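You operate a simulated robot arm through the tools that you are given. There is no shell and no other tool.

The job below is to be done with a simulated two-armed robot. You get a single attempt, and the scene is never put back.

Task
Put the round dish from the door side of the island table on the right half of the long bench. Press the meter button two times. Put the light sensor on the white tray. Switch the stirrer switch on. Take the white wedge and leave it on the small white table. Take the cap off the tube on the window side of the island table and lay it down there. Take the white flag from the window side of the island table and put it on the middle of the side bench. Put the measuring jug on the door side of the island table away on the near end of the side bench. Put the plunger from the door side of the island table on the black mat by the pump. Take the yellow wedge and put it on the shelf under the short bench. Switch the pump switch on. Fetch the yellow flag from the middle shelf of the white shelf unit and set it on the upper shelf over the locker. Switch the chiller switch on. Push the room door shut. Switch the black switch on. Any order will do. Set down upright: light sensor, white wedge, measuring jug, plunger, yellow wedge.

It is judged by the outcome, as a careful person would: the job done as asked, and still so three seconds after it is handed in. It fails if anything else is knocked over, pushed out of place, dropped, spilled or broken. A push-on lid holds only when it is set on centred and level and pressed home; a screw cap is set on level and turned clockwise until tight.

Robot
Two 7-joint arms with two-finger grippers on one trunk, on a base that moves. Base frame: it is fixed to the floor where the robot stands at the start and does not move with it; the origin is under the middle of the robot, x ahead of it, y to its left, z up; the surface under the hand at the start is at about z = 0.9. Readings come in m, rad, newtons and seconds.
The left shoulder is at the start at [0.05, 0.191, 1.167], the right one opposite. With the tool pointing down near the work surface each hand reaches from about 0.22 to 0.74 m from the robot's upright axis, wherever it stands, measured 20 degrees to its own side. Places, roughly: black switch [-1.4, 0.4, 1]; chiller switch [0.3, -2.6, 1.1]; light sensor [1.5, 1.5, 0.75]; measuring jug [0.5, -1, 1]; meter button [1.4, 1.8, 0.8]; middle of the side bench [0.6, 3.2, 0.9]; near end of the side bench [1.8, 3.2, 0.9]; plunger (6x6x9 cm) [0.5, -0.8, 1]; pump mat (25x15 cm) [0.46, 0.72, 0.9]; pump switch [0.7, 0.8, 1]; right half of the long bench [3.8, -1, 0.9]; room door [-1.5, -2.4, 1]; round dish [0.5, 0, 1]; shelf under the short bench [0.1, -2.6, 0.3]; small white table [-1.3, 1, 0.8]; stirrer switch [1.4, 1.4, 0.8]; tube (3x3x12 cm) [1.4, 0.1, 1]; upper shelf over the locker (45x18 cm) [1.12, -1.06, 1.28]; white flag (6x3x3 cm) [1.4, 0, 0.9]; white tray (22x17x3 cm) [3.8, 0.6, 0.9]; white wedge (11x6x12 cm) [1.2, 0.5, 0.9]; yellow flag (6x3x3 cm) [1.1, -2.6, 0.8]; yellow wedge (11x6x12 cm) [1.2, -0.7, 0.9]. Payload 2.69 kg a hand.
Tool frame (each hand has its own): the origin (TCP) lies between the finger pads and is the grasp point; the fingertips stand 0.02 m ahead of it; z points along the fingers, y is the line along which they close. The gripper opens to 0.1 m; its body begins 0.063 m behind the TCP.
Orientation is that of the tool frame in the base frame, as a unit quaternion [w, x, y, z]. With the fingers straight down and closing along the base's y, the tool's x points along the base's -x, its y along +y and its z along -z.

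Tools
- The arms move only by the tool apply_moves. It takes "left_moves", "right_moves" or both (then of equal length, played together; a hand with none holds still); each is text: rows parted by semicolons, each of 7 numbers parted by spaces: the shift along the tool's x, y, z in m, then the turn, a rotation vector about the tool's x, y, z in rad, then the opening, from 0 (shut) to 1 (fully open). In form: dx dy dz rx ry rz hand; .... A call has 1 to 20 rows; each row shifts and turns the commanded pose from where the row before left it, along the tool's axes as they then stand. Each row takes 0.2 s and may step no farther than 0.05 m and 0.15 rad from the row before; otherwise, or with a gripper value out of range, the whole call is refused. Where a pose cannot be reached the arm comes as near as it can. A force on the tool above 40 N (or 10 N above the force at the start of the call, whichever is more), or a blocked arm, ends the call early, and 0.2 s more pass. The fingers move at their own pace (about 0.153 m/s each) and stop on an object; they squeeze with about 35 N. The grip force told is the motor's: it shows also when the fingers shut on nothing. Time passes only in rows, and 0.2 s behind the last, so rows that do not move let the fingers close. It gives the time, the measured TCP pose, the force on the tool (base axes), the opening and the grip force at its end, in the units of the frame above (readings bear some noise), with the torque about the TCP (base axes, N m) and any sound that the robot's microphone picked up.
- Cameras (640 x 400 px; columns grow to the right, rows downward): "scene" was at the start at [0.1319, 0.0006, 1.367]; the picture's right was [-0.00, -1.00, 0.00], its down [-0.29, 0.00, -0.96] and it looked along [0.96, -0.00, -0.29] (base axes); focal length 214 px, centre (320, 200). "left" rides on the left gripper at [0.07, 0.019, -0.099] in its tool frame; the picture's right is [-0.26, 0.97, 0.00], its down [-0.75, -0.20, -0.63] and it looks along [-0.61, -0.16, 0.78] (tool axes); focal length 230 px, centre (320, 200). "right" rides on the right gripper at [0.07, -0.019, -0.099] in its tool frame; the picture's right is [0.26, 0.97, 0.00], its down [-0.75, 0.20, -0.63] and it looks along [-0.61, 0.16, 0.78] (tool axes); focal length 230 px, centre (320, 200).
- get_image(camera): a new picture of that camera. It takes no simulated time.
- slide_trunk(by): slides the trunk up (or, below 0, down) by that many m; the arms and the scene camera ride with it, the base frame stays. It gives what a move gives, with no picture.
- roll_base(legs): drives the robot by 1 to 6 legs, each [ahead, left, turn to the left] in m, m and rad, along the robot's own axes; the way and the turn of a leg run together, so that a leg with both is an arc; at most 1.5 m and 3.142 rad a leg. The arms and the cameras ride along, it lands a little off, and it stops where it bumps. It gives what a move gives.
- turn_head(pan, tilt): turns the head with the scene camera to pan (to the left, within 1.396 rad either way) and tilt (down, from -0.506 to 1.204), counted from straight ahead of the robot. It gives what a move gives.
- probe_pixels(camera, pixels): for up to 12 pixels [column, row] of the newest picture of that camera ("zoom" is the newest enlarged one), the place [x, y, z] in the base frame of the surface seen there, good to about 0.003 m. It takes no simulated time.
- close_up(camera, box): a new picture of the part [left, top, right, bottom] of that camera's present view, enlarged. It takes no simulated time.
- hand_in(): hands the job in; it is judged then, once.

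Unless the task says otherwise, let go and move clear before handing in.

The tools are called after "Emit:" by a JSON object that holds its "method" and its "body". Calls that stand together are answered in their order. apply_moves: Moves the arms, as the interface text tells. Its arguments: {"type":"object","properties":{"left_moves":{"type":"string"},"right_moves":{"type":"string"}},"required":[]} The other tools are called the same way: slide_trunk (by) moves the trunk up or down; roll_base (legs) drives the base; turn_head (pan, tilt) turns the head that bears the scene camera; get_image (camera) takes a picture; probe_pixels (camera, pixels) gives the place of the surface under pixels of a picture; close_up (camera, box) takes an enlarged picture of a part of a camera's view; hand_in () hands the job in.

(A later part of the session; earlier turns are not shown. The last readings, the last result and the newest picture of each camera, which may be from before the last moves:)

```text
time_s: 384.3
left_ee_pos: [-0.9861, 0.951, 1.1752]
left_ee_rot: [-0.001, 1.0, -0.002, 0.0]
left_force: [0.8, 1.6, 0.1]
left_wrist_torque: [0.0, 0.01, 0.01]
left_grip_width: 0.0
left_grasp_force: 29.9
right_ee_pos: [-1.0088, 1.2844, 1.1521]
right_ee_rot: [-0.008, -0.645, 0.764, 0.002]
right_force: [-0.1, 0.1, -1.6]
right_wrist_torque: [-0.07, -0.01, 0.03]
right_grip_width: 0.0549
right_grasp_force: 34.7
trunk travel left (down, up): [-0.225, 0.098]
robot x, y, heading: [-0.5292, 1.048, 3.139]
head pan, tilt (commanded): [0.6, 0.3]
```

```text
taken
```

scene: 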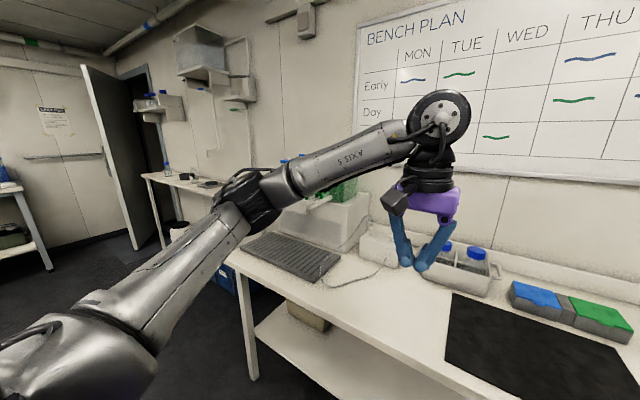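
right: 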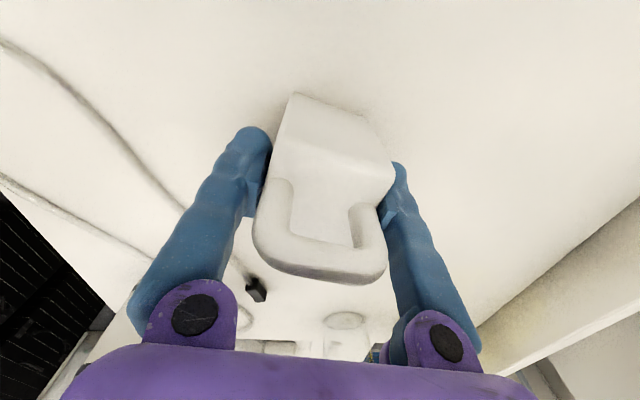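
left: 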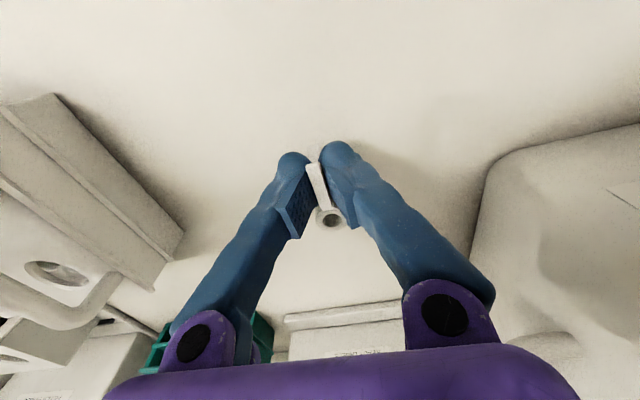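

Taps protrude to x≈-1.35 at y≈0.49, so there's room. I'll roll forward 0.16 and left 0.15 to bring the bare area within the right hand's reach.

Emit:
{"method": "roll_base", "body": {"legs": [[0.16, 0.15, 0]]}}

Emit:
{"method": "turn_head", "body": {"pan": 0.0, "tilt": 0.7}}

Emit:
{"method": "get_image", "body": {"camera": "scene"}}

```text
time_s: 386.2
left_ee_pos: [-1.1486, 0.8008, 1.1758]
left_ee_rot: [0.0, 1.0, -0.002, 0.0]
left_force: [0.2, -0.4, -1.0]
left_wrist_torque: [0.04, -0.01, -0.01]
left_grip_width: 0.0
left_grasp_force: 29.5
right_ee_pos: [-1.1698, 1.1351, 1.1507]
right_ee_rot: [-0.007, -0.645, 0.764, 0.002]
right_force: [-0.1, -0.4, -1.7]
right_wrist_torque: [-0.04, 0.01, -0.01]
right_grip_width: 0.0552
right_grasp_force: 35.1
trunk travel left (down, up): [-0.225, 0.098]
robot x, y, heading: [-0.6944, 0.8916, 3.141]
head pan, tilt (commanded): [0.6, 0.3]
```

```text
time_s: 387.2
left_ee_pos: [-1.148, 0.8013, 1.1764]
left_ee_rot: [0.001, 1.0, -0.002, 0.0]
left_force: [0.2, 1.4, 0.1]
left_wrist_torque: [0.0, -0.06, -0.02]
left_grip_width: 0.0
left_grasp_force: 29.4
right_ee_pos: [-1.1691, 1.1344, 1.151]
right_ee_rot: [-0.007, -0.645, 0.764, 0.002]
right_force: [0.4, 0.2, -2.3]
right_wrist_torque: [-0.02, 0.0, 0.02]
right_grip_width: 0.055
right_grasp_force: 34.9
trunk travel left (down, up): [-0.225, 0.098]
robot x, y, heading: [-0.6918, 0.8998, 3.133]
head pan, tilt (commanded): [0.0, 0.7]
```

```text
taken
```

scene: 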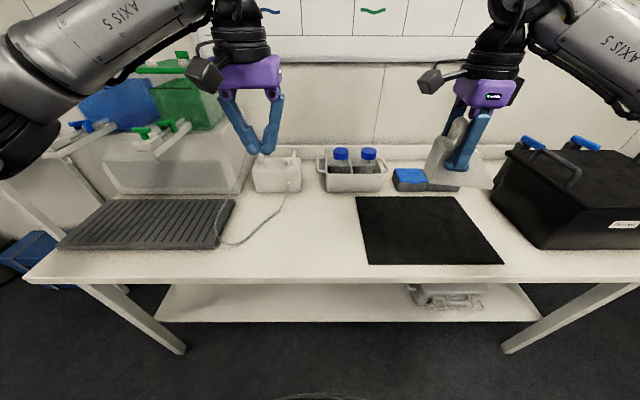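

I'll move the left hand aside and carry the wedge over the bare spot at about (-1.25,0.905), lowering to a couple of centimetres above the table.

Emit:
{"method": "apply_moves", "body": {"left_moves": "0 0.04 0 0 0 0 0; 0 0.04 0 0 0 0 0; 0 0.04 0 0 0 0 0; 0 0.03 0 0 0 0 0; 0 0 0 0 0 0 0; 0 0 0 0 0 0 0; 0 0 0 0 0 0 0; 0 0 0 0 0 0 0; 0 0 0 0 0 0 0; 0 0 0 0 0 0 0; 0 0 0 0 0 0 0; 0 0 0 0 0 0 0; 0 0 0 0 0 0 0; 0 0 0 0 0 0 0", "right_moves": "0 0 0 0 0 0 0.3; 0 0 0 0 0 0 0.3; 0.0479 0.0083 0 0 0 0 0.3; 0.0479 0.0083 0 0 0 0 0.3; 0.0479 0.0083 0 0 0 0 0.3; 0.0479 0.0083 0 0 0 0 0.3; 0.0479 0.0083 0 0 0 0 0.3; 0 0 0.042 0 0 0 0.3; 0 0 0.042 0 0 0 0.3; 0 0 0.042 0 0 0 0.3; 0 0 0.042 0 0 0 0.3; 0 0 0.042 0 0 0 0.3; 0 0 0.04 0 0 0 0.3; 0 0 0 0 0 0 0.3"}}

Emit:
{"method": "get_image", "body": {"camera": "scene"}}

Emit:
{"method": "get_image", "body": {"camera": "right"}}

```text
time_s: 390.2
left_ee_pos: [-1.1494, 0.6534, 1.1738]
left_ee_rot: [-0.001, 1.0, -0.002, -0.001]
left_force: [-0.3, 0.5, 0.1]
left_wrist_torque: [0.0, -0.01, 0.01]
left_grip_width: 0.0
left_grasp_force: 29.6
right_ee_pos: [-1.254, 0.9033, 0.9001]
right_ee_rot: [-0.008, -0.645, 0.764, 0.002]
right_force: [0.1, -0.1, -2.7]
right_wrist_torque: [-0.06, 0.02, -0.02]
right_grip_width: 0.0552
right_grasp_force: 35.1
trunk travel left (down, up): [-0.225, 0.098]
robot x, y, heading: [-0.6932, 0.8969, 3.137]
head pan, tilt (commanded): [0.0, 0.7]
```

```text
taken
```

scene: 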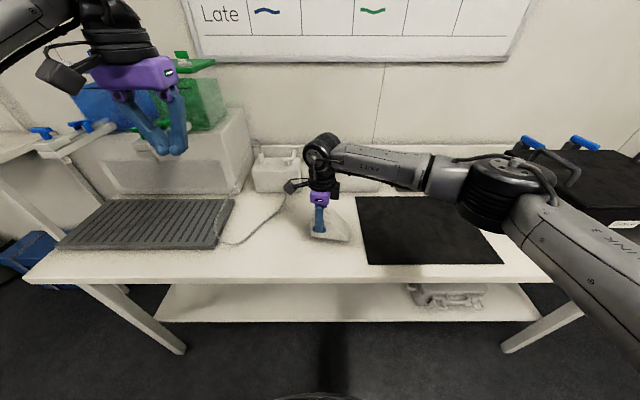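

```text
taken
```

right: 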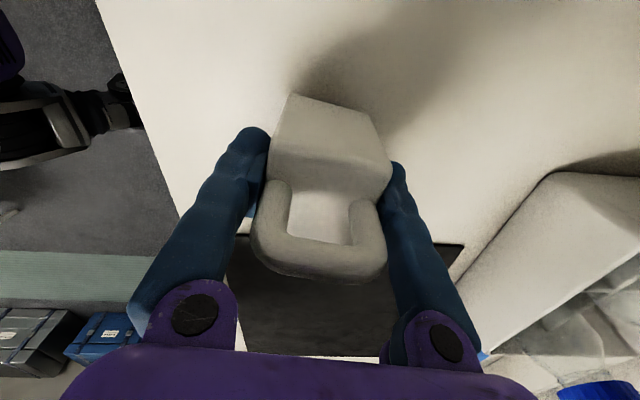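

The wedge hovers 2 cm above bare table, just left of the mat. I'll lower to contact.

Emit:
{"method": "apply_moves", "body": {"right_moves": "0 0 0.012 0 0 0 0.3; 0 0 0.005 0 0 0 0.3; 0 0 0.003 0 0 0 0.3; 0 0 0.002 0 0 0 0.3; 0 0 0 0 0 0 0.3"}}

Emit:
{"method": "close_up", "body": {"camera": "scene", "box": [270, 170, 390, 270]}}

```text
time_s: 391.4
left_ee_pos: [-1.1487, 0.6521, 1.1736]
left_ee_rot: [-0.001, 1.0, -0.002, -0.001]
left_force: [0.7, 0.1, 0.0]
left_wrist_torque: [0.01, 0.0, 0.02]
left_grip_width: 0.0
left_grasp_force: 29.2
right_ee_pos: [-1.2535, 0.9035, 0.8814]
right_ee_rot: [-0.008, -0.645, 0.764, 0.002]
right_force: [1.5, 0.4, -3.2]
right_wrist_torque: [-0.05, 0.0, -0.02]
right_grip_width: 0.0548
right_grasp_force: 35.4
trunk travel left (down, up): [-0.225, 0.098]
robot x, y, heading: [-0.6941, 0.8961, 3.138]
head pan, tilt (commanded): [0.0, 0.7]
```

```text
4.00 times, centred on (330, 220) of scene
```

zoom: 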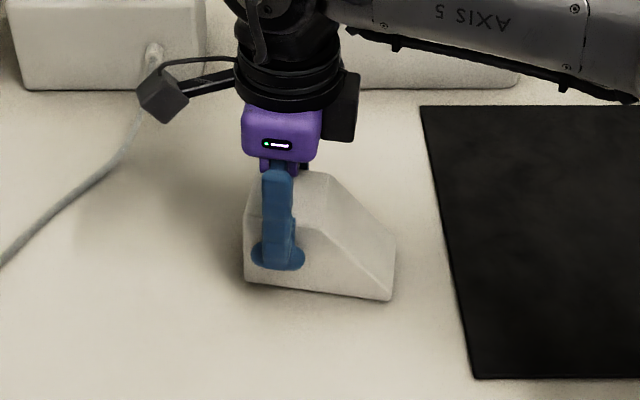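

Emit:
{"method": "apply_moves", "body": {"right_moves": "0 0 0.002 0 0 0 0.3; 0 0 0.002 0 0 0 0.3; 0 0 0.001 0 0 0 0.3; 0 0 0 0 0 0 0.3"}}

```text
time_s: 392.4
left_ee_pos: [-1.1482, 0.6521, 1.1746]
left_ee_rot: [-0.001, 1.0, -0.001, -0.002]
left_force: [0.2, 0.3, -0.8]
left_wrist_torque: [-0.02, -0.01, 0.02]
left_grip_width: 0.0003
left_grasp_force: 29.2
right_ee_pos: [-1.2543, 0.9022, 0.8798]
right_ee_rot: [-0.009, -0.645, 0.764, 0.003]
right_force: [-5.6, -3.8, 17.4]
right_wrist_torque: [0.42, -0.32, 0.1]
right_grip_width: 0.0548
right_grasp_force: 34.9
trunk travel left (down, up): [-0.225, 0.098]
robot x, y, heading: [-0.6923, 0.8949, 3.137]
head pan, tilt (commanded): [0.0, 0.7]
```

Contact at 17 N. I'll ease 2 mm, open fully, and rise straight up past the handle.

Emit:
{"method": "apply_moves", "body": {"right_moves": "0 0 -0.002 0 0 0 0.4; 0 0 0 0 0 0 0.8; 0 0 0 0 0 0 1; 0 0 0 0 0 0 1; 0 0 -0.02 0 0 0 1; 0 0 -0.04 0 0 0 1; 0 0 -0.045 0 0 0 1; 0 0 -0.045 0 0 0 1; 0 0 -0.045 0 0 0 1; 0 0 -0.045 0 0 0 1; 0 0 -0.03 0 0 0 1; 0 0 0 0 0 0 1"}}

Emit:
{"method": "close_up", "body": {"camera": "scene", "box": [250, 150, 410, 270]}}

Emit:
{"method": "turn_head", "body": {"pan": 0.55, "tilt": 0.4}}

Emit:
{"method": "get_image", "body": {"camera": "scene"}}

```text
time_s: 395.0
left_ee_pos: [-1.1481, 0.6516, 1.1753]
left_ee_rot: [0.0, 1.0, -0.001, -0.001]
left_force: [0.0, 0.0, 0.8]
left_wrist_torque: [0.02, 0.04, 0.01]
left_grip_width: 0.0001
left_grasp_force: 29.3
right_ee_pos: [-1.252, 0.9062, 1.1495]
right_ee_rot: [-0.008, -0.645, 0.764, 0.002]
right_force: [0.0, -0.1, -1.2]
right_wrist_torque: [-0.03, 0.01, 0.0]
right_grip_width: 0.0999
right_grasp_force: 0.1
trunk travel left (down, up): [-0.225, 0.098]
robot x, y, heading: [-0.6906, 0.8968, 3.137]
head pan, tilt (commanded): [0.0, 0.7]
```

```text
3.33 times, centred on (330, 210) of scene
```

zoom: 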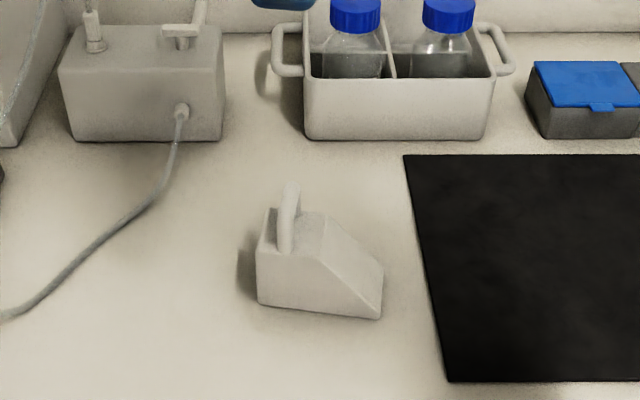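

```text
time_s: 396.0
left_ee_pos: [-1.149, 0.6543, 1.1731]
left_ee_rot: [0.0, 1.0, -0.002, -0.001]
left_force: [-0.1, -0.1, 0.0]
left_wrist_torque: [-0.01, 0.01, 0.0]
left_grip_width: 0.0
left_grasp_force: 29.0
right_ee_pos: [-1.2524, 0.9061, 1.149]
right_ee_rot: [-0.008, -0.645, 0.764, 0.001]
right_force: [0.5, 1.3, 0.0]
right_wrist_torque: [0.01, 0.01, 0.0]
right_grip_width: 0.1002
right_grasp_force: 0.1
trunk travel left (down, up): [-0.225, 0.098]
robot x, y, heading: [-0.6971, 0.8979, 3.134]
head pan, tilt (commanded): [0.55, 0.4]
```

```text
taken
```

scene: 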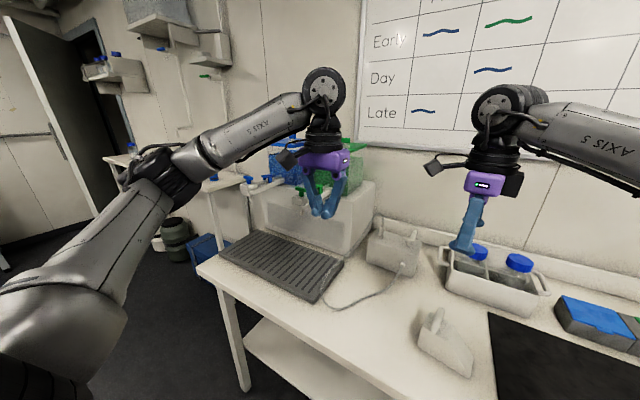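

The wedge stands upright on the small white table. Now I need to find the black switch near (-1.4,0.4,1.0); I'll zoom into that area behind the left hand.

Emit:
{"method": "close_up", "body": {"camera": "scene", "box": [200, 130, 420, 300]}}

Emit:
{"method": "get_image", "body": {"camera": "left"}}

```text
2.35 times, centred on (310, 215) of scene
```

zoom: 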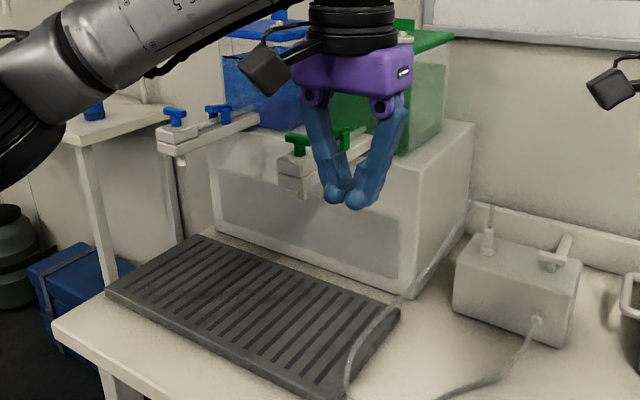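

```text
taken
```

left: 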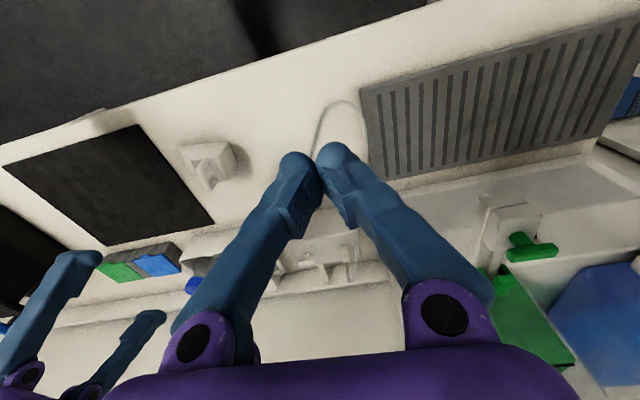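

No black switch is visible yet; the left hand hides part of the stand. I'll retract it and look again.

Emit:
{"method": "apply_moves", "body": {"left_moves": "0.045 -0.01 0 0 0 0 0; 0.045 -0.01 0 0 0 0 0; 0.045 -0.01 0 0 0 0 0; 0.045 -0.01 0 0 0 0 0; 0.02 -0.04 0 0 0 0 0; 0 -0.04 0 0 0 0 0; 0 0 0 0 0 0 0", "right_moves": "-0.008 -0.04 0 0 0 0 0.5; -0.008 -0.04 0 0 0 0 0; -0.008 -0.04 0 0 0 0 0; -0.008 -0.04 0 0 0 0 0; -0.04 -0.01 0 0 0 0 0; -0.04 0 0 0 0 0 0; 0 0 0 0 0 0 0"}}

Emit:
{"method": "turn_head", "body": {"pan": 0.7, "tilt": 0.3}}

Emit:
{"method": "get_image", "body": {"camera": "scene"}}

Emit:
{"method": "close_up", "body": {"camera": "scene", "box": [180, 100, 440, 300]}}

```text
time_s: 397.6
left_ee_pos: [-0.9481, 0.7686, 1.1749]
left_ee_rot: [-0.001, 1.0, -0.001, -0.001]
left_force: [0.0, 1.1, 0.6]
left_wrist_torque: [0.02, -0.01, 0.04]
left_grip_width: 0.0002
left_grasp_force: 29.8
right_ee_pos: [-1.065, 0.9866, 1.1481]
right_ee_rot: [-0.006, -0.646, 0.764, 0.002]
right_force: [0.0, -0.3, 0.2]
right_wrist_torque: [-0.02, -0.01, -0.02]
right_grip_width: 0.0004
right_grasp_force: 29.5
trunk travel left (down, up): [-0.225, 0.098]
robot x, y, heading: [-0.6962, 0.9002, 3.14]
head pan, tilt (commanded): [0.55, 0.4]
```

```text
time_s: 398.3
left_ee_pos: [-0.9503, 0.77, 1.1754]
left_ee_rot: [-0.001, 1.0, -0.002, -0.001]
left_force: [-0.1, -0.7, 0.3]
left_wrist_torque: [-0.04, 0.01, 0.02]
left_grip_width: 0.0
left_grasp_force: 29.5
right_ee_pos: [-1.0658, 0.9875, 1.1473]
right_ee_rot: [-0.007, -0.645, 0.764, 0.001]
right_force: [-0.4, -0.6, -0.7]
right_wrist_torque: [0.0, -0.02, -0.04]
right_grip_width: 0.0
right_grasp_force: 29.6
trunk travel left (down, up): [-0.225, 0.098]
robot x, y, heading: [-0.6944, 0.8964, 3.141]
head pan, tilt (commanded): [0.7, 0.3]
```

```text
taken
```

scene: 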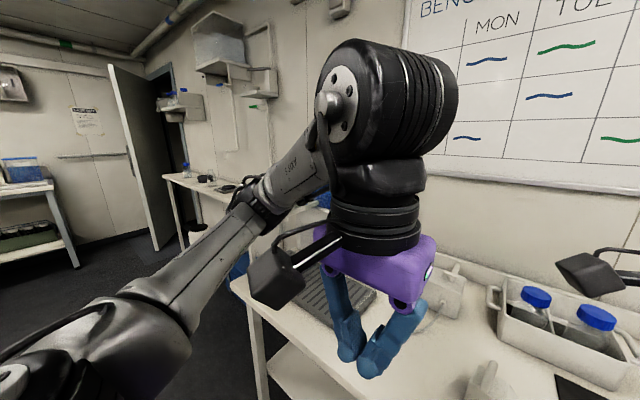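

```text
2.00 times, centred on (310, 200) of scene
```

zoom: 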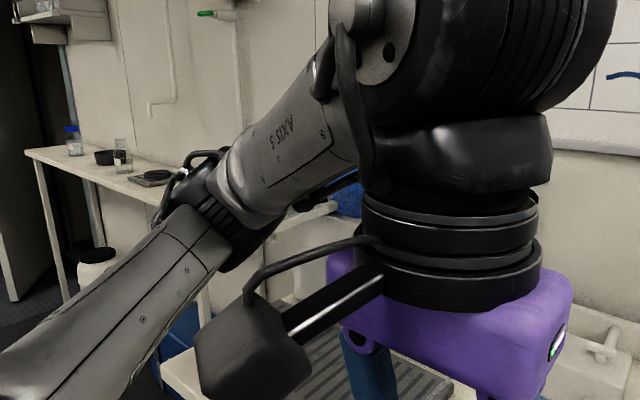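

The arm blocks the view. I'll back up a little and slide left so the container stand is straight ahead.

Emit:
{"method": "roll_base", "body": {"legs": [[-0.18, 0, 0], [0, 0.5, 0]]}}

Emit:
{"method": "turn_head", "body": {"pan": 0.0, "tilt": 0.35}}

Emit:
{"method": "get_image", "body": {"camera": "scene"}}

```text
time_s: 404.3
left_ee_pos: [-0.7667, 0.2696, 1.176]
left_ee_rot: [-0.002, 1.0, -0.004, -0.001]
left_force: [-0.3, 0.2, -0.3]
left_wrist_torque: [0.0, 0.03, 0.01]
left_grip_width: 0.0
left_grasp_force: 29.7
right_ee_pos: [-0.8833, 0.4884, 1.1473]
right_ee_rot: [-0.007, -0.643, 0.766, 0.001]
right_force: [0.5, -0.2, -0.1]
right_wrist_torque: [0.03, -0.04, 0.02]
right_grip_width: 0.0
right_grasp_force: 29.4
trunk travel left (down, up): [-0.225, 0.098]
robot x, y, heading: [-0.5135, 0.3961, 3.135]
head pan, tilt (commanded): [0.7, 0.3]
```

```text
time_s: 405.4
left_ee_pos: [-0.7665, 0.2698, 1.1749]
left_ee_rot: [0.0, 1.0, -0.004, -0.001]
left_force: [-0.4, 0.6, 0.2]
left_wrist_torque: [0.05, -0.03, 0.02]
left_grip_width: 0.0
left_grasp_force: 30.2
right_ee_pos: [-0.8827, 0.488, 1.1486]
right_ee_rot: [-0.007, -0.643, 0.765, 0.002]
right_force: [0.6, -0.1, -0.2]
right_wrist_torque: [-0.02, 0.01, 0.01]
right_grip_width: 0.0
right_grasp_force: 29.6
trunk travel left (down, up): [-0.225, 0.098]
robot x, y, heading: [-0.5107, 0.3931, 3.132]
head pan, tilt (commanded): [0.0, 0.351]
```

```text
taken
```

scene: 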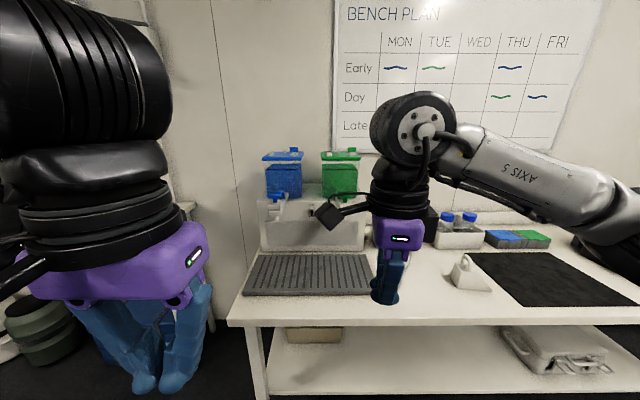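

Emit:
{"method": "close_up", "body": {"camera": "scene", "box": [210, 130, 390, 310]}}

Emit:
{"method": "probe_pixels", "body": {"camera": "scene", "pixels": [[285, 180], [340, 175], [290, 230], [275, 205], [310, 270], [335, 195], [265, 155], [365, 160]]}}

```text
2.22 times, centred on (300, 220) of scene
```

zoom: 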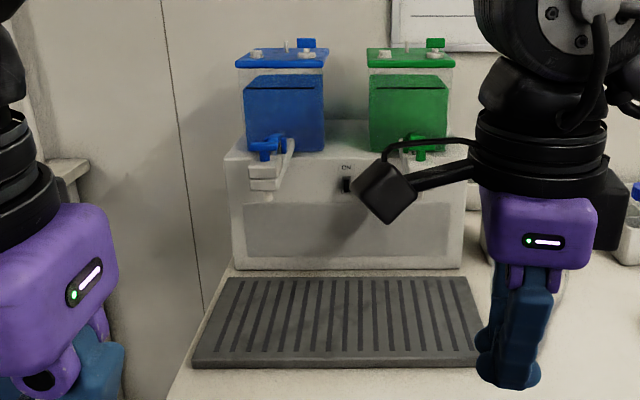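

```text
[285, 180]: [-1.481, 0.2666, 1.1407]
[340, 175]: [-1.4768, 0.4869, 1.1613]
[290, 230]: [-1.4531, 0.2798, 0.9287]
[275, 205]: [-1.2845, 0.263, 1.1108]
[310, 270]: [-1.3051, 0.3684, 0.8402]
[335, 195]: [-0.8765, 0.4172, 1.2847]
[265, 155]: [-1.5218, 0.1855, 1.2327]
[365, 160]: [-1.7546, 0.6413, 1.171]
```

There it is: a small black switch with an "ON" label on the front panel of the two-tank dispenser at about (345,183) of the zoom, partly hidden by my right wrist camera. I'll move the right hand away and look closely.

Emit:
{"method": "apply_moves", "body": {"right_moves": "-0.045 0.008 0 0 0 0 0; -0.045 0.008 0 0 0 0 0; -0.045 0.008 0 0 0 0 0; -0.045 0.008 0 0 0 0 0; 0 0 0 0 0 0 0"}}

Emit:
{"method": "get_image", "body": {"camera": "scene"}}

Emit:
{"method": "close_up", "body": {"camera": "scene", "box": [260, 170, 360, 250]}}

```text
time_s: 406.6
left_ee_pos: [-0.7681, 0.2687, 1.1754]
left_ee_rot: [0.0, 1.0, -0.004, -0.001]
left_force: [-0.4, -0.4, 0.5]
left_wrist_torque: [0.03, -0.01, 0.02]
left_grip_width: 0.0
left_grasp_force: 29.9
right_ee_pos: [-0.8861, 0.6714, 1.1481]
right_ee_rot: [-0.007, -0.644, 0.765, 0.003]
right_force: [0.2, -0.4, -0.9]
right_wrist_torque: [-0.04, 0.0, 0.0]
right_grip_width: 0.0001
right_grasp_force: 29.7
trunk travel left (down, up): [-0.225, 0.098]
robot x, y, heading: [-0.5118, 0.3964, 3.133]
head pan, tilt (commanded): [0.0, 0.351]
```

```text
taken
```

scene: 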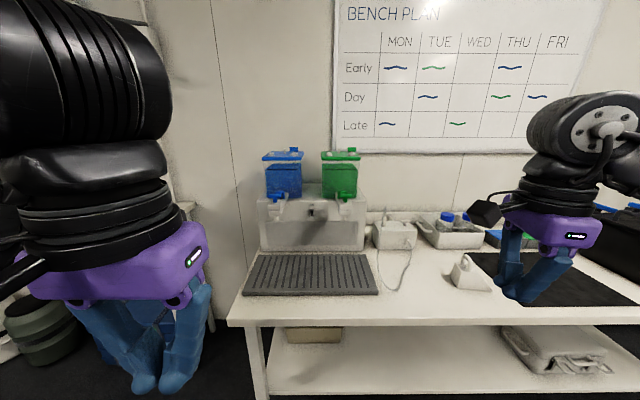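

```text
5.00 times, centred on (310, 210) of scene
```

zoom: 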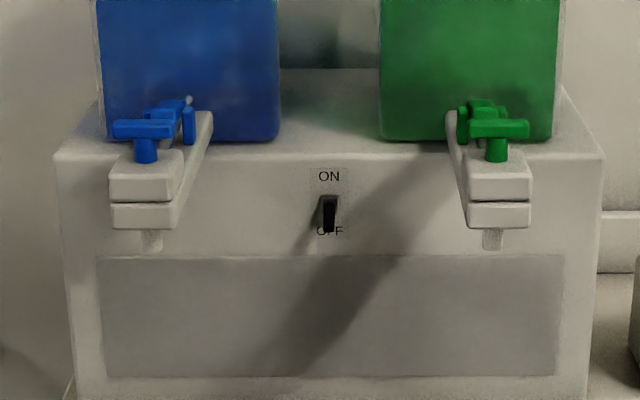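

It's a toggle lever pointing down at OFF, with ON above. I'll probe the lever, its plate and the neighbouring taps to plan an upward flick.

Emit:
{"method": "probe_pixels", "body": {"camera": "zoom", "pixels": [[330, 200], [328, 215], [328, 230], [310, 200], [350, 215], [328, 177], [145, 190], [145, 215], [500, 190], [500, 240], [328, 245], [328, 300]]}}

Emit:
{"method": "close_up", "body": {"camera": "scene", "box": [300, 195, 335, 225]}}

```text
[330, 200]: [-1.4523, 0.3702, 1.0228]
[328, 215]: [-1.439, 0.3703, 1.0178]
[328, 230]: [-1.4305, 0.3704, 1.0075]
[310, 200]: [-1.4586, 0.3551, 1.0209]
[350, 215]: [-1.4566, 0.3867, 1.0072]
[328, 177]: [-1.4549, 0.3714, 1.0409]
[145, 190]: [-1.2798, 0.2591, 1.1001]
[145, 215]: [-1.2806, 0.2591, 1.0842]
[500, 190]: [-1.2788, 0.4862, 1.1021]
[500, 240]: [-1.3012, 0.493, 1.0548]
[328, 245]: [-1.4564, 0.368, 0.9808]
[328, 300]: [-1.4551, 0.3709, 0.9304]
```

```text
13.33 times, centred on (318, 210) of scene
```

zoom: 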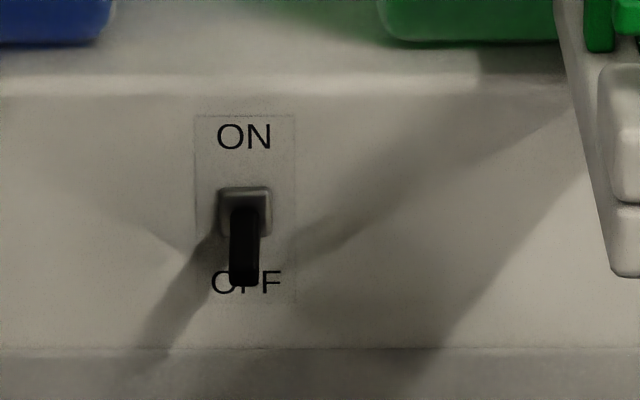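

Lever base is at (-1.4525,0.370,1.022), tip at (-1.4305,0.370,1.0075), pointing down; the taps leave a gap of y 0.29–0.46. I'll extend the left hand, pitch it horizontal, and then roll closer.

Emit:
{"method": "apply_moves", "body": {"left_moves": "-0.045 0 0 0 0 0 0; -0.045 0 0 0 0 0 0; -0.045 0 0 0 0 0 0; -0.045 0 0 0 0 0 0; -0.04 0 0 0 0 0 0; 0 0 0 0 -0.148 0 0; 0 0 0 0 -0.148 0 0; 0 0 0 0 -0.148 0 0; 0 0 0 0 -0.148 0 0; 0 0 0 0 -0.148 0 0; 0 0 0 0 -0.148 0 0; 0 0 0 0 -0.148 0 0; 0 0 0 0 -0.148 0 0; 0 0 0 0 -0.148 0 0; 0 0 0 0 -0.148 0 0; 0 0 0 0 0 0 0"}}

Emit:
{"method": "roll_base", "body": {"legs": [[0.2, -0.1, 0]]}}

Emit:
{"method": "get_image", "body": {"camera": "scene"}}

Emit:
{"method": "get_image", "body": {"camera": "left"}}

```text
time_s: 410.0
left_ee_pos: [-0.9878, 0.271, 1.1743]
left_ee_rot: [-0.004, 0.738, -0.003, -0.674]
left_force: [0.4, 1.0, 0.2]
left_wrist_torque: [0.03, 0.02, -0.01]
left_grip_width: 0.0
left_grasp_force: 29.6
right_ee_pos: [-0.8854, 0.6717, 1.1484]
right_ee_rot: [-0.008, -0.643, 0.766, 0.002]
right_force: [-0.1, -0.6, 0.2]
right_wrist_torque: [-0.01, 0.02, 0.0]
right_grip_width: 0.0
right_grasp_force: 29.3
trunk travel left (down, up): [-0.225, 0.098]
robot x, y, heading: [-0.512, 0.3979, 3.133]
head pan, tilt (commanded): [0.0, 0.351]
```

```text
time_s: 411.7
left_ee_pos: [-1.1907, 0.3702, 1.175]
left_ee_rot: [-0.002, 0.738, -0.001, -0.674]
left_force: [-0.5, 0.2, 0.0]
left_wrist_torque: [0.0, -0.02, 0.02]
left_grip_width: 0.0
left_grasp_force: 29.7
right_ee_pos: [-1.0883, 0.772, 1.1478]
right_ee_rot: [-0.007, -0.645, 0.764, 0.002]
right_force: [0.2, 0.1, 1.1]
right_wrist_torque: [0.0, -0.03, -0.03]
right_grip_width: 0.0001
right_grasp_force: 29.4
trunk travel left (down, up): [-0.225, 0.098]
robot x, y, heading: [-0.7123, 0.4946, 3.136]
head pan, tilt (commanded): [0.0, 0.351]
```

```text
taken
```

scene: 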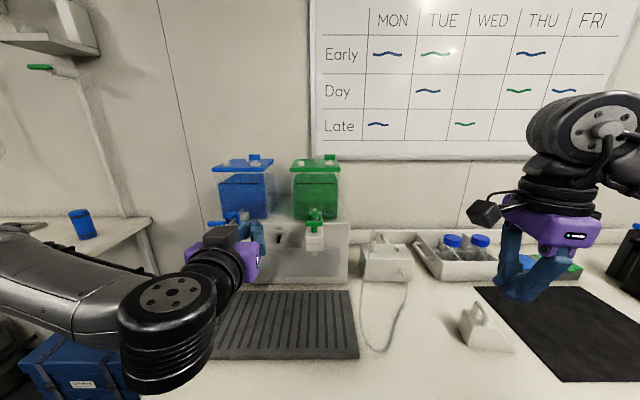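

```text
taken
```

left: 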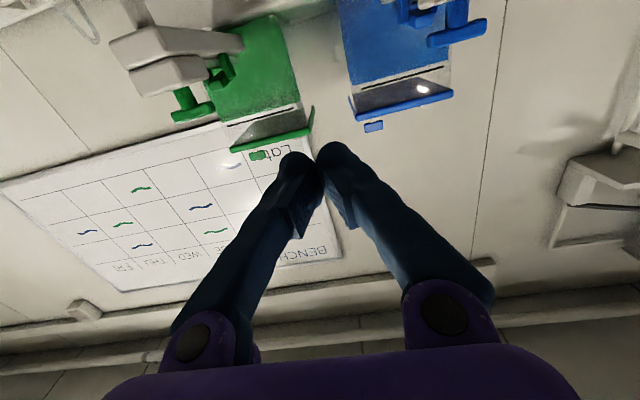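

The left hand is horizontal and aligned in y (0.370). I'll lower it below lever height, still in front of the taps.

Emit:
{"method": "apply_moves", "body": {"left_moves": "0.0398 0 0.0036 0 0 0 0; 0.0398 0 0.0036 0 0 0 0; 0.0398 0 0.0036 0 0 0 0; 0.0398 0 0.0036 0 0 0 0; 0.0398 0 0.0036 0 0 0 0; 0 0 0 0 0 0 0"}}

Emit:
{"method": "get_image", "body": {"camera": "left"}}

Emit:
{"method": "get_image", "body": {"camera": "scene"}}

```text
time_s: 413.1
left_ee_pos: [-1.1813, 0.3903, 0.9878]
left_ee_rot: [-0.001, 0.739, 0.0, -0.674]
left_force: [0.8, 0.3, 0.3]
left_wrist_torque: [-0.01, 0.01, 0.02]
left_grip_width: 0.0
left_grasp_force: 29.1
left hand out of reach, approached as far as the arm can: row 4, 5
right_ee_pos: [-1.0873, 0.7703, 1.1487]
right_ee_rot: [-0.007, -0.645, 0.765, 0.001]
right_force: [0.2, -0.1, -0.8]
right_wrist_torque: [-0.04, 0.04, 0.02]
right_grip_width: 0.0001
right_grasp_force: 29.5
trunk travel left (down, up): [-0.225, 0.098]
robot x, y, heading: [-0.7135, 0.4926, 3.137]
head pan, tilt (commanded): [0.0, 0.351]
```

```text
taken
```

left: 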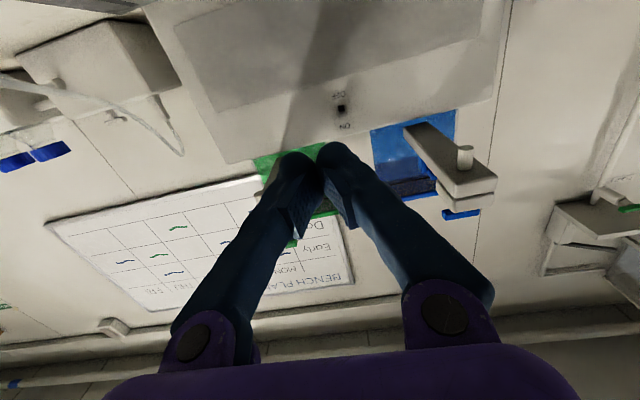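

```text
taken
```

scene: 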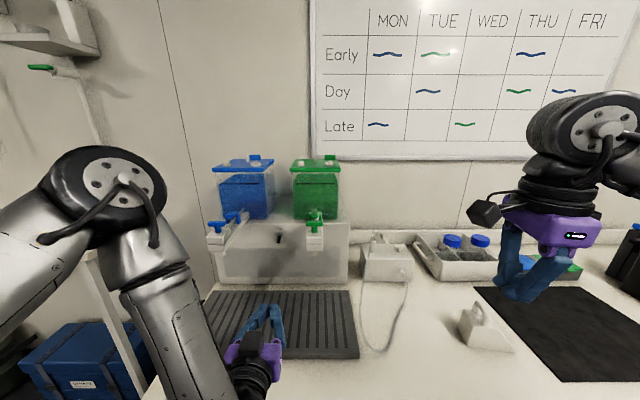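

The folded arm stopped slightly short (y=0.390, z=0.988). Reaching further forward should ease that, so I'll advance and check.

Emit:
{"method": "apply_moves", "body": {"left_moves": "-0.0036 0 0.0398 0 0 0 0; -0.0036 0 0.0398 0 0 0 0; -0.0036 0 0.0398 0 0 0 0; 0 0 0 0 0 0 0"}}

Emit:
{"method": "get_image", "body": {"camera": "left"}}

Emit:
{"method": "close_up", "body": {"camera": "scene", "box": [180, 150, 380, 340]}}

```text
time_s: 414.1
left_ee_pos: [-1.2956, 0.4132, 1.0026]
left_ee_rot: [0.0, 0.739, 0.0, -0.673]
left_force: [0.3, 0.6, -0.1]
left_wrist_torque: [0.0, 0.0, -0.03]
left_grip_width: 0.0001
left_grasp_force: 29.2
left hand out of reach, approached as far as the arm can: row 1, 2, 3
right_ee_pos: [-1.0881, 0.7704, 1.1484]
right_ee_rot: [-0.007, -0.645, 0.765, 0.002]
right_force: [0.3, 0.1, 0.3]
right_wrist_torque: [-0.02, 0.03, 0.0]
right_grip_width: 0.0002
right_grasp_force: 29.9
trunk travel left (down, up): [-0.225, 0.098]
robot x, y, heading: [-0.7142, 0.4928, 3.138]
head pan, tilt (commanded): [0.0, 0.351]
```

```text
taken
```

left: 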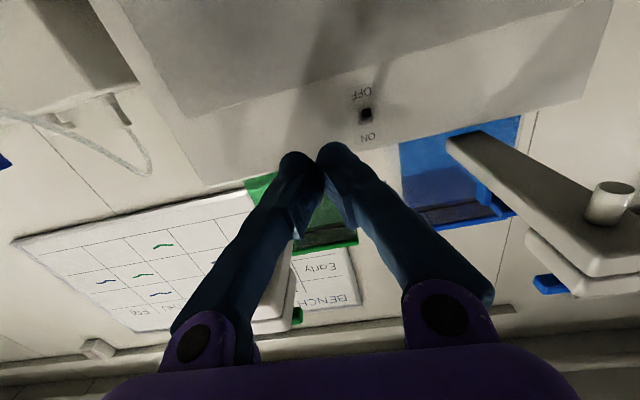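

```text
2.11 times, centred on (280, 245) of scene
```

zoom: 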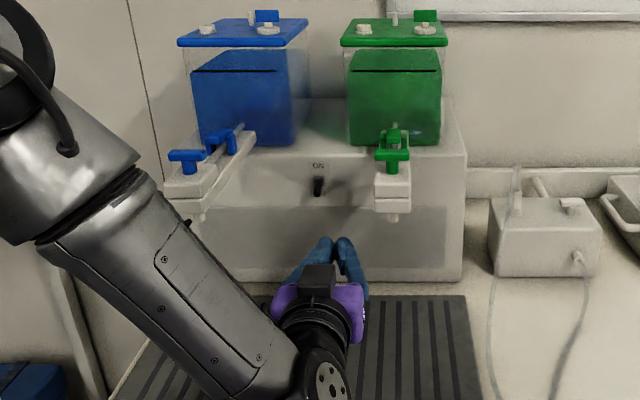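

The arm can't hold that pose fully horizontal here (it drifted to y=0.413). A 63° pitch worked well before, so I'll pitch back by 0.38 rad in place and see whether the drift vanishes.

Emit:
{"method": "apply_moves", "body": {"left_moves": "0.0036 0 -0.0398 0 0 0 0; 0 0 0 0 0.127 0 0; 0 0 0 0 0.127 0 0; 0 0 0 0 0.127 0 0; 0 0 0 0 0 0 0; 0 0 0 0 0 0 0"}}

Emit:
{"method": "close_up", "body": {"camera": "scene", "box": [180, 150, 380, 340]}}

Emit:
{"method": "get_image", "body": {"camera": "left"}}

```text
time_s: 415.5
left_ee_pos: [-1.2566, 0.4144, 1.0012]
left_ee_rot: [-0.002, 0.852, -0.002, -0.523]
left_force: [-0.5, 0.1, 0.6]
left_wrist_torque: [-0.01, -0.01, 0.0]
left_grip_width: 0.0
left_grasp_force: 29.3
right_ee_pos: [-1.0874, 0.7707, 1.1492]
right_ee_rot: [-0.007, -0.645, 0.765, 0.002]
right_force: [0.3, 0.7, 0.2]
right_wrist_torque: [0.01, 0.0, -0.04]
right_grip_width: 0.0
right_grasp_force: 29.7
trunk travel left (down, up): [-0.225, 0.098]
robot x, y, heading: [-0.7134, 0.4985, 3.139]
head pan, tilt (commanded): [0.0, 0.351]
```

```text
2.11 times, centred on (280, 245) of scene
```

zoom: 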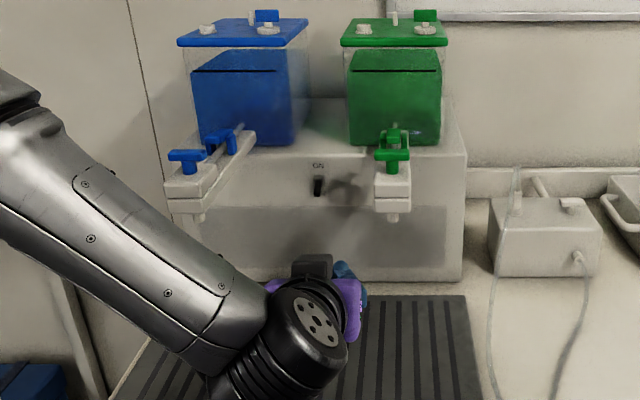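

```text
taken
```

left: 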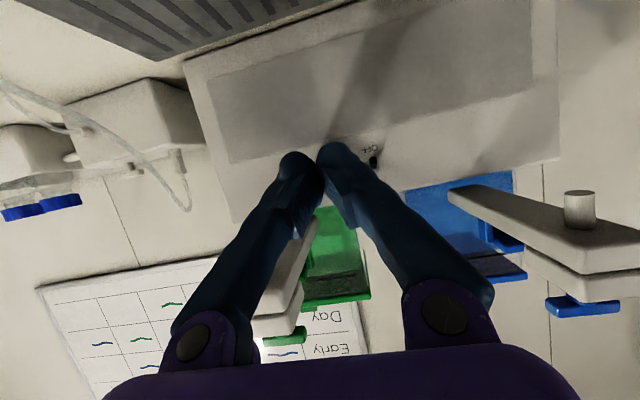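

The pose now holds without drift at (-1.257,0.414,1.001). I'll shift to y=0.370, lower below the lever, and check before advancing.

Emit:
{"method": "apply_moves", "body": {"left_moves": "0 0.022 0 0 0 0 0; 0 0.0224 0 0 0 0 0; 0.0129 0 0.0066 0 0 0 0; 0.0129 0 0.0066 0 0 0 0; 0 0 0 0 0 0 0"}}

Emit:
{"method": "get_image", "body": {"camera": "left"}}

```text
time_s: 416.7
left_ee_pos: [-1.2573, 0.3698, 0.9734]
left_ee_rot: [-0.002, 0.852, -0.002, -0.523]
left_force: [0.7, 0.4, 0.3]
left_wrist_torque: [-0.03, -0.01, 0.03]
left_grip_width: 0.0
left_grasp_force: 29.6
right_ee_pos: [-1.0888, 0.7698, 1.149]
right_ee_rot: [-0.007, -0.645, 0.764, 0.001]
right_force: [0.3, -0.4, -0.7]
right_wrist_torque: [0.0, 0.03, 0.04]
right_grip_width: 0.0001
right_grasp_force: 29.2
trunk travel left (down, up): [-0.225, 0.098]
robot x, y, heading: [-0.7153, 0.4961, 3.138]
head pan, tilt (commanded): [0.0, 0.351]
```

```text
taken
```

left: 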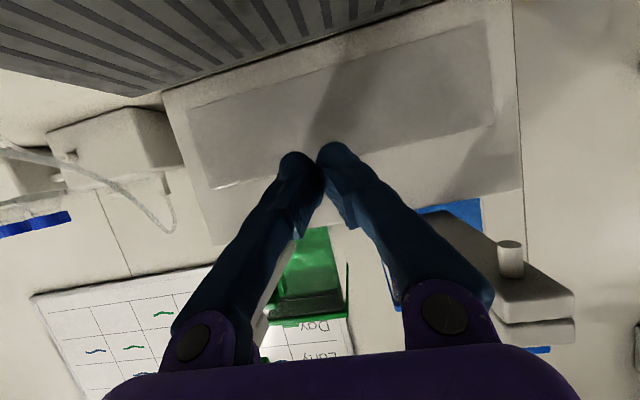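

Reached exactly. Now forward 15 cm under the lever, between the taps.

Emit:
{"method": "apply_moves", "body": {"left_moves": "-0.0182 0 0.0356 0 0 0 0; -0.0182 0 0.0356 0 0 0 0; -0.0182 0 0.0356 0 0 0 0; -0.0136 0 0.0267 0 0 0 0; 0 0 0 0 0 0 0"}}

Emit:
{"method": "get_image", "body": {"camera": "left"}}

Emit:
{"method": "close_up", "body": {"camera": "scene", "box": [200, 170, 340, 310]}}

```text
time_s: 417.9
left_ee_pos: [-1.404, 0.3707, 0.9722]
left_ee_rot: [-0.003, 0.853, -0.003, -0.523]
left_force: [0.2, 0.8, 1.3]
left_wrist_torque: [-0.02, -0.03, -0.02]
left_grip_width: 0.0
left_grasp_force: 29.5
right_ee_pos: [-1.0885, 0.7703, 1.148]
right_ee_rot: [-0.006, -0.645, 0.765, 0.002]
right_force: [-0.2, -0.1, 0.3]
right_wrist_torque: [0.0, 0.03, 0.0]
right_grip_width: 0.0002
right_grasp_force: 29.4
trunk travel left (down, up): [-0.225, 0.098]
robot x, y, heading: [-0.7126, 0.5018, 3.134]
head pan, tilt (commanded): [0.0, 0.351]
```

```text
taken
```

left: 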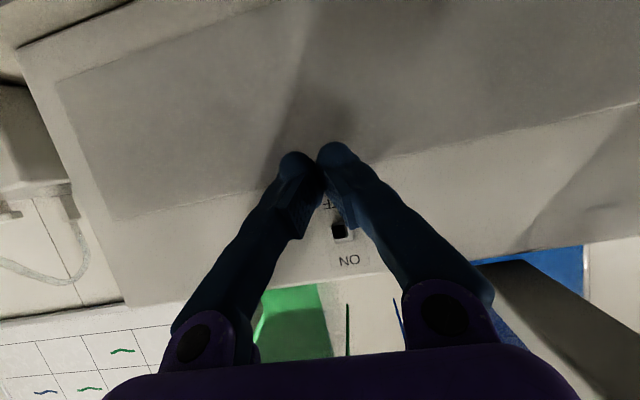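

```text
2.86 times, centred on (270, 240) of scene
```

zoom: 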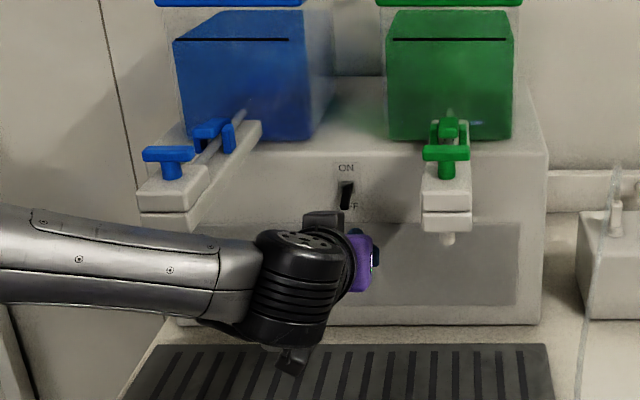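

The lever shows between the fingers at (340,230), just above them. I'll go 18 mm further in, then push straight up in 1 cm steps.

Emit:
{"method": "apply_moves", "body": {"left_moves": "-0.0082 0 0.016 0 0 0 0; -0.0089 0 -0.0045 0 0 0 0; -0.0089 0 -0.0045 0 0 0 0; -0.0089 0 -0.0045 0 0 0 0; -0.0089 0 -0.0045 0 0 0 0; -0.0089 0 -0.0045 0 0 0 0; -0.0089 0 -0.0045 0 0 0 0; 0 0 0 0 0 0 0"}}

Emit:
{"method": "close_up", "body": {"camera": "scene", "box": [200, 170, 340, 310]}}

Emit:
{"method": "get_image", "body": {"camera": "left"}}

```text
time_s: 419.4
left_ee_pos: [-1.418, 0.3697, 1.0115]
left_ee_rot: [0.0, 0.86, -0.003, -0.51]
left_force: [-0.8, -1.1, -9.4]
left_wrist_torque: [0.06, -0.15, 0.03]
left_grip_width: 0.0
left_grasp_force: 29.0
right_ee_pos: [-1.0876, 0.7704, 1.1489]
right_ee_rot: [-0.007, -0.645, 0.764, 0.002]
right_force: [-0.1, 0.1, -0.2]
right_wrist_torque: [-0.02, 0.04, 0.01]
right_grip_width: 0.0001
right_grasp_force: 29.1
trunk travel left (down, up): [-0.225, 0.098]
robot x, y, heading: [-0.7142, 0.4953, 3.138]
head pan, tilt (commanded): [0.0, 0.351]
heard: click
stopped in row 7 (left hand): the force on the tool passed its limit at 44 N (the readings are from after the stop); the commanded pose is now the measured one
```

```text
2.86 times, centred on (270, 240) of scene
```

zoom: 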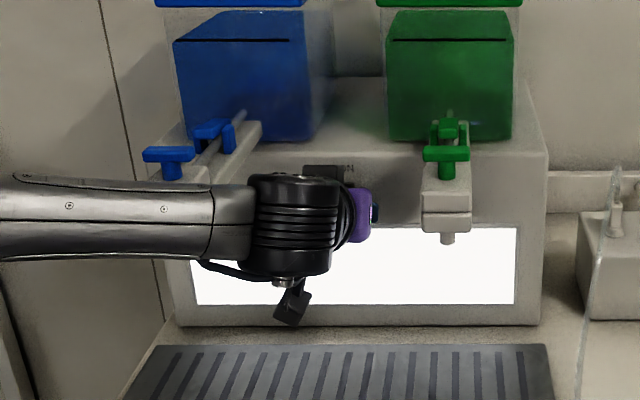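

```text
taken
```

left: 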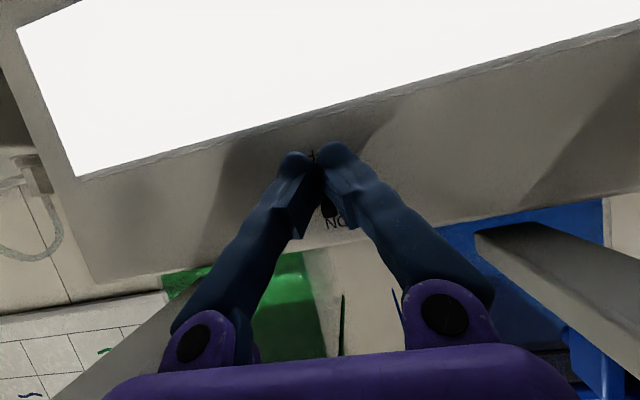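

A click, and the panel lamp lit up white: the black switch is on. I'll lower 1 cm to clear the lever, withdraw straight back, raise and level the left hand.

Emit:
{"method": "apply_moves", "body": {"left_moves": "0.0089 0 0.0045 0 0 0 0; 0.0089 0 0.0045 0 0 0 0; 0.0182 0 -0.0356 0 0 0 0; 0.0182 0 -0.0356 0 0 0 0; 0.0182 0 -0.0356 0 0 0 0; 0.0182 0 -0.0356 0 0 0 0; 0.0091 0 -0.0178 0 0 0 0; -0.0401 0 -0.0204 0 0 0 0; -0.0401 0 -0.0204 0 0 0 0; -0.0401 0 -0.0204 0 0 0 0; -0.0401 0 -0.0204 0 0 0 0; 0 0 0 0 0.135 0 0; 0 0 0 0 0.135 0 0; 0 0 0 0 0.135 0 0; 0 0 0 0 0.135 0 0; 0 0 0 0 0.135 0 0; 0 0 0 0 0.135 0 0; 0 0 0 0 0.135 0 0; 0 0 0 0 0.13 0 0"}}

Emit:
{"method": "get_image", "body": {"camera": "scene"}}

Emit:
{"method": "close_up", "body": {"camera": "scene", "box": [200, 170, 360, 290]}}

```text
time_s: 423.4
left_ee_pos: [-1.2426, 0.3699, 1.1775]
left_ee_rot: [0.0, 1.0, -0.003, 0.0]
left_force: [0.8, 0.5, 0.1]
left_wrist_torque: [-0.04, -0.01, -0.01]
left_grip_width: 0.0
left_grasp_force: 29.2
right_ee_pos: [-1.0889, 0.7709, 1.1476]
right_ee_rot: [-0.007, -0.645, 0.764, 0.003]
right_force: [-0.6, 0.4, 1.0]
right_wrist_torque: [-0.02, -0.04, 0.03]
right_grip_width: 0.0
right_grasp_force: 29.9
trunk travel left (down, up): [-0.225, 0.098]
robot x, y, heading: [-0.7157, 0.4973, 3.136]
head pan, tilt (commanded): [0.0, 0.351]
```

```text
taken
```

scene: 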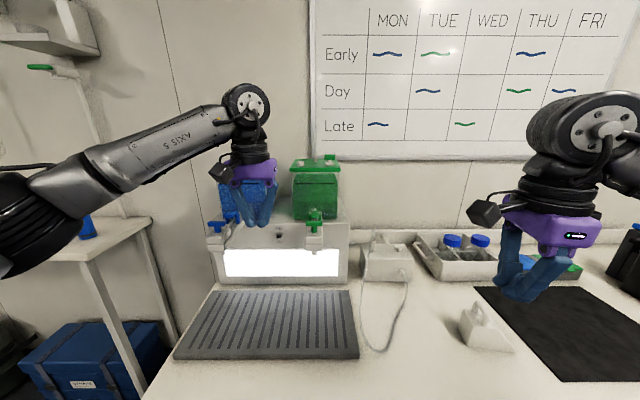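

```text
3.33 times, centred on (280, 230) of scene
```

zoom: 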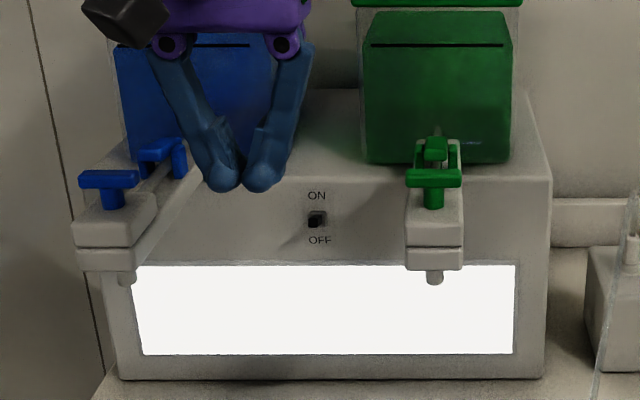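

The lever points up at ON and the panel is lit. Next is the round dish: I'll retract the left hand, return the right wrist to neutral, back off, turn around and go to the dish.

Emit:
{"method": "apply_moves", "body": {"left_moves": "0.045 -0.01 0 0 0 0 0; 0.045 -0.01 0 0 0 0 0; 0.045 0 0 0 0 0 0; 0.045 0 0 0 0 0 0; 0 0 0 0 0 0 0; 0 0 0 0 0 0 0; 0 0 0 0 0 0 0; 0 0 0 0 0 0 0; 0 0 0 0 0 0 0; 0 0 0 0 0 0 0; 0 0 0 0 0 0 0; 0 0 0 0 0 0 0", "right_moves": "0 0 0 0 0 -0.1425 0; 0 0 0 0 0 -0.1425 0; 0 0 0 0 0 -0.1425 0; 0 0 0 0 0 -0.1425 0; 0 0 0 0 0 -0.1425 0; 0 0 0 0 0 -0.1425 0; 0 0 0 0 0 -0.1425 0; 0 0 0 0 0 -0.1425 0; 0 0 0 0 0 -0.1425 0; 0 0 0 0 0 -0.1425 0; 0 0 0 0 0 -0.1425 0; 0 0 0 0 0 -0.1425 0"}}

Emit:
{"method": "roll_base", "body": {"legs": [[-0.4, 0, 0], [0, 0, 1.571], [0, 0, 1.571], [0, -0.52, 0], [0.3, 0, 0]]}}

Emit:
{"method": "turn_head", "body": {"pan": 0.0, "tilt": 0.7}}

Emit:
{"method": "get_image", "body": {"camera": "scene"}}

```text
time_s: 426.1
left_ee_pos: [-1.0616, 0.3901, 1.1784]
left_ee_rot: [0.001, 1.0, -0.003, -0.001]
left_force: [0.7, 0.0, -0.1]
left_wrist_torque: [0.02, 0.02, -0.01]
left_grip_width: 0.0
left_grasp_force: 29.4
right_ee_pos: [-1.0877, 0.771, 1.1489]
right_ee_rot: [0.003, 1.0, -0.014, -0.006]
right_force: [-0.3, -0.6, 0.4]
right_wrist_torque: [0.0, -0.01, -0.03]
right_grip_width: 0.0
right_grasp_force: 29.4
trunk travel left (down, up): [-0.225, 0.098]
robot x, y, heading: [-0.712, 0.4964, 3.138]
head pan, tilt (commanded): [0.0, 0.351]
```

```text
time_s: 442.4
left_ee_pos: [0.3276, 0.0658, 1.1801]
left_ee_rot: [0.001, 0.019, 1.0, 0.0]
left_force: [1.3, -0.3, 0.4]
left_wrist_torque: [0.0, 0.01, -0.02]
left_grip_width: 0.0004
left_grasp_force: 29.9
right_ee_pos: [0.342, -0.3145, 1.1483]
right_ee_rot: [0.006, 0.031, 0.999, 0.003]
right_force: [0.2, 0.3, -0.4]
right_wrist_torque: [0.01, 0.01, -0.01]
right_grip_width: 0.0
right_grasp_force: 29.2
trunk travel left (down, up): [-0.225, 0.098]
robot x, y, heading: [-0.0227, -0.0274, -0.039]
head pan, tilt (commanded): [0.0, 0.351]
```

```text
time_s: 443.2
left_ee_pos: [0.3269, 0.0661, 1.1786]
left_ee_rot: [0.001, 0.019, 1.0, 0.001]
left_force: [0.0, -1.0, -0.7]
left_wrist_torque: [0.02, -0.02, -0.01]
left_grip_width: 0.0
left_grasp_force: 29.1
right_ee_pos: [0.3419, -0.3145, 1.148]
right_ee_rot: [0.007, 0.031, 0.999, 0.003]
right_force: [-0.3, 0.3, -0.1]
right_wrist_torque: [0.0, 0.01, 0.0]
right_grip_width: 0.0
right_grasp_force: 29.9
trunk travel left (down, up): [-0.225, 0.098]
robot x, y, heading: [-0.0222, -0.0276, -0.033]
head pan, tilt (commanded): [0.0, 0.7]
```

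```text
taken
```

scene: 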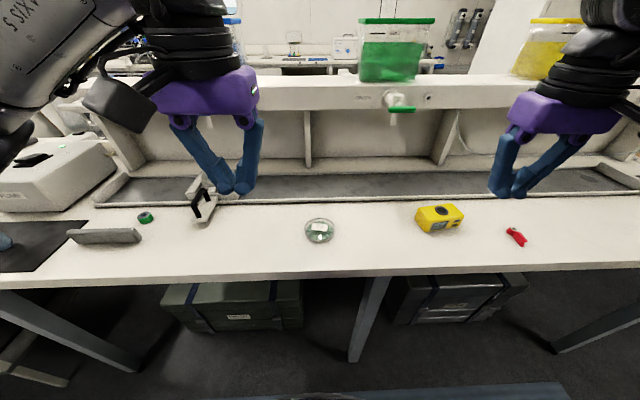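

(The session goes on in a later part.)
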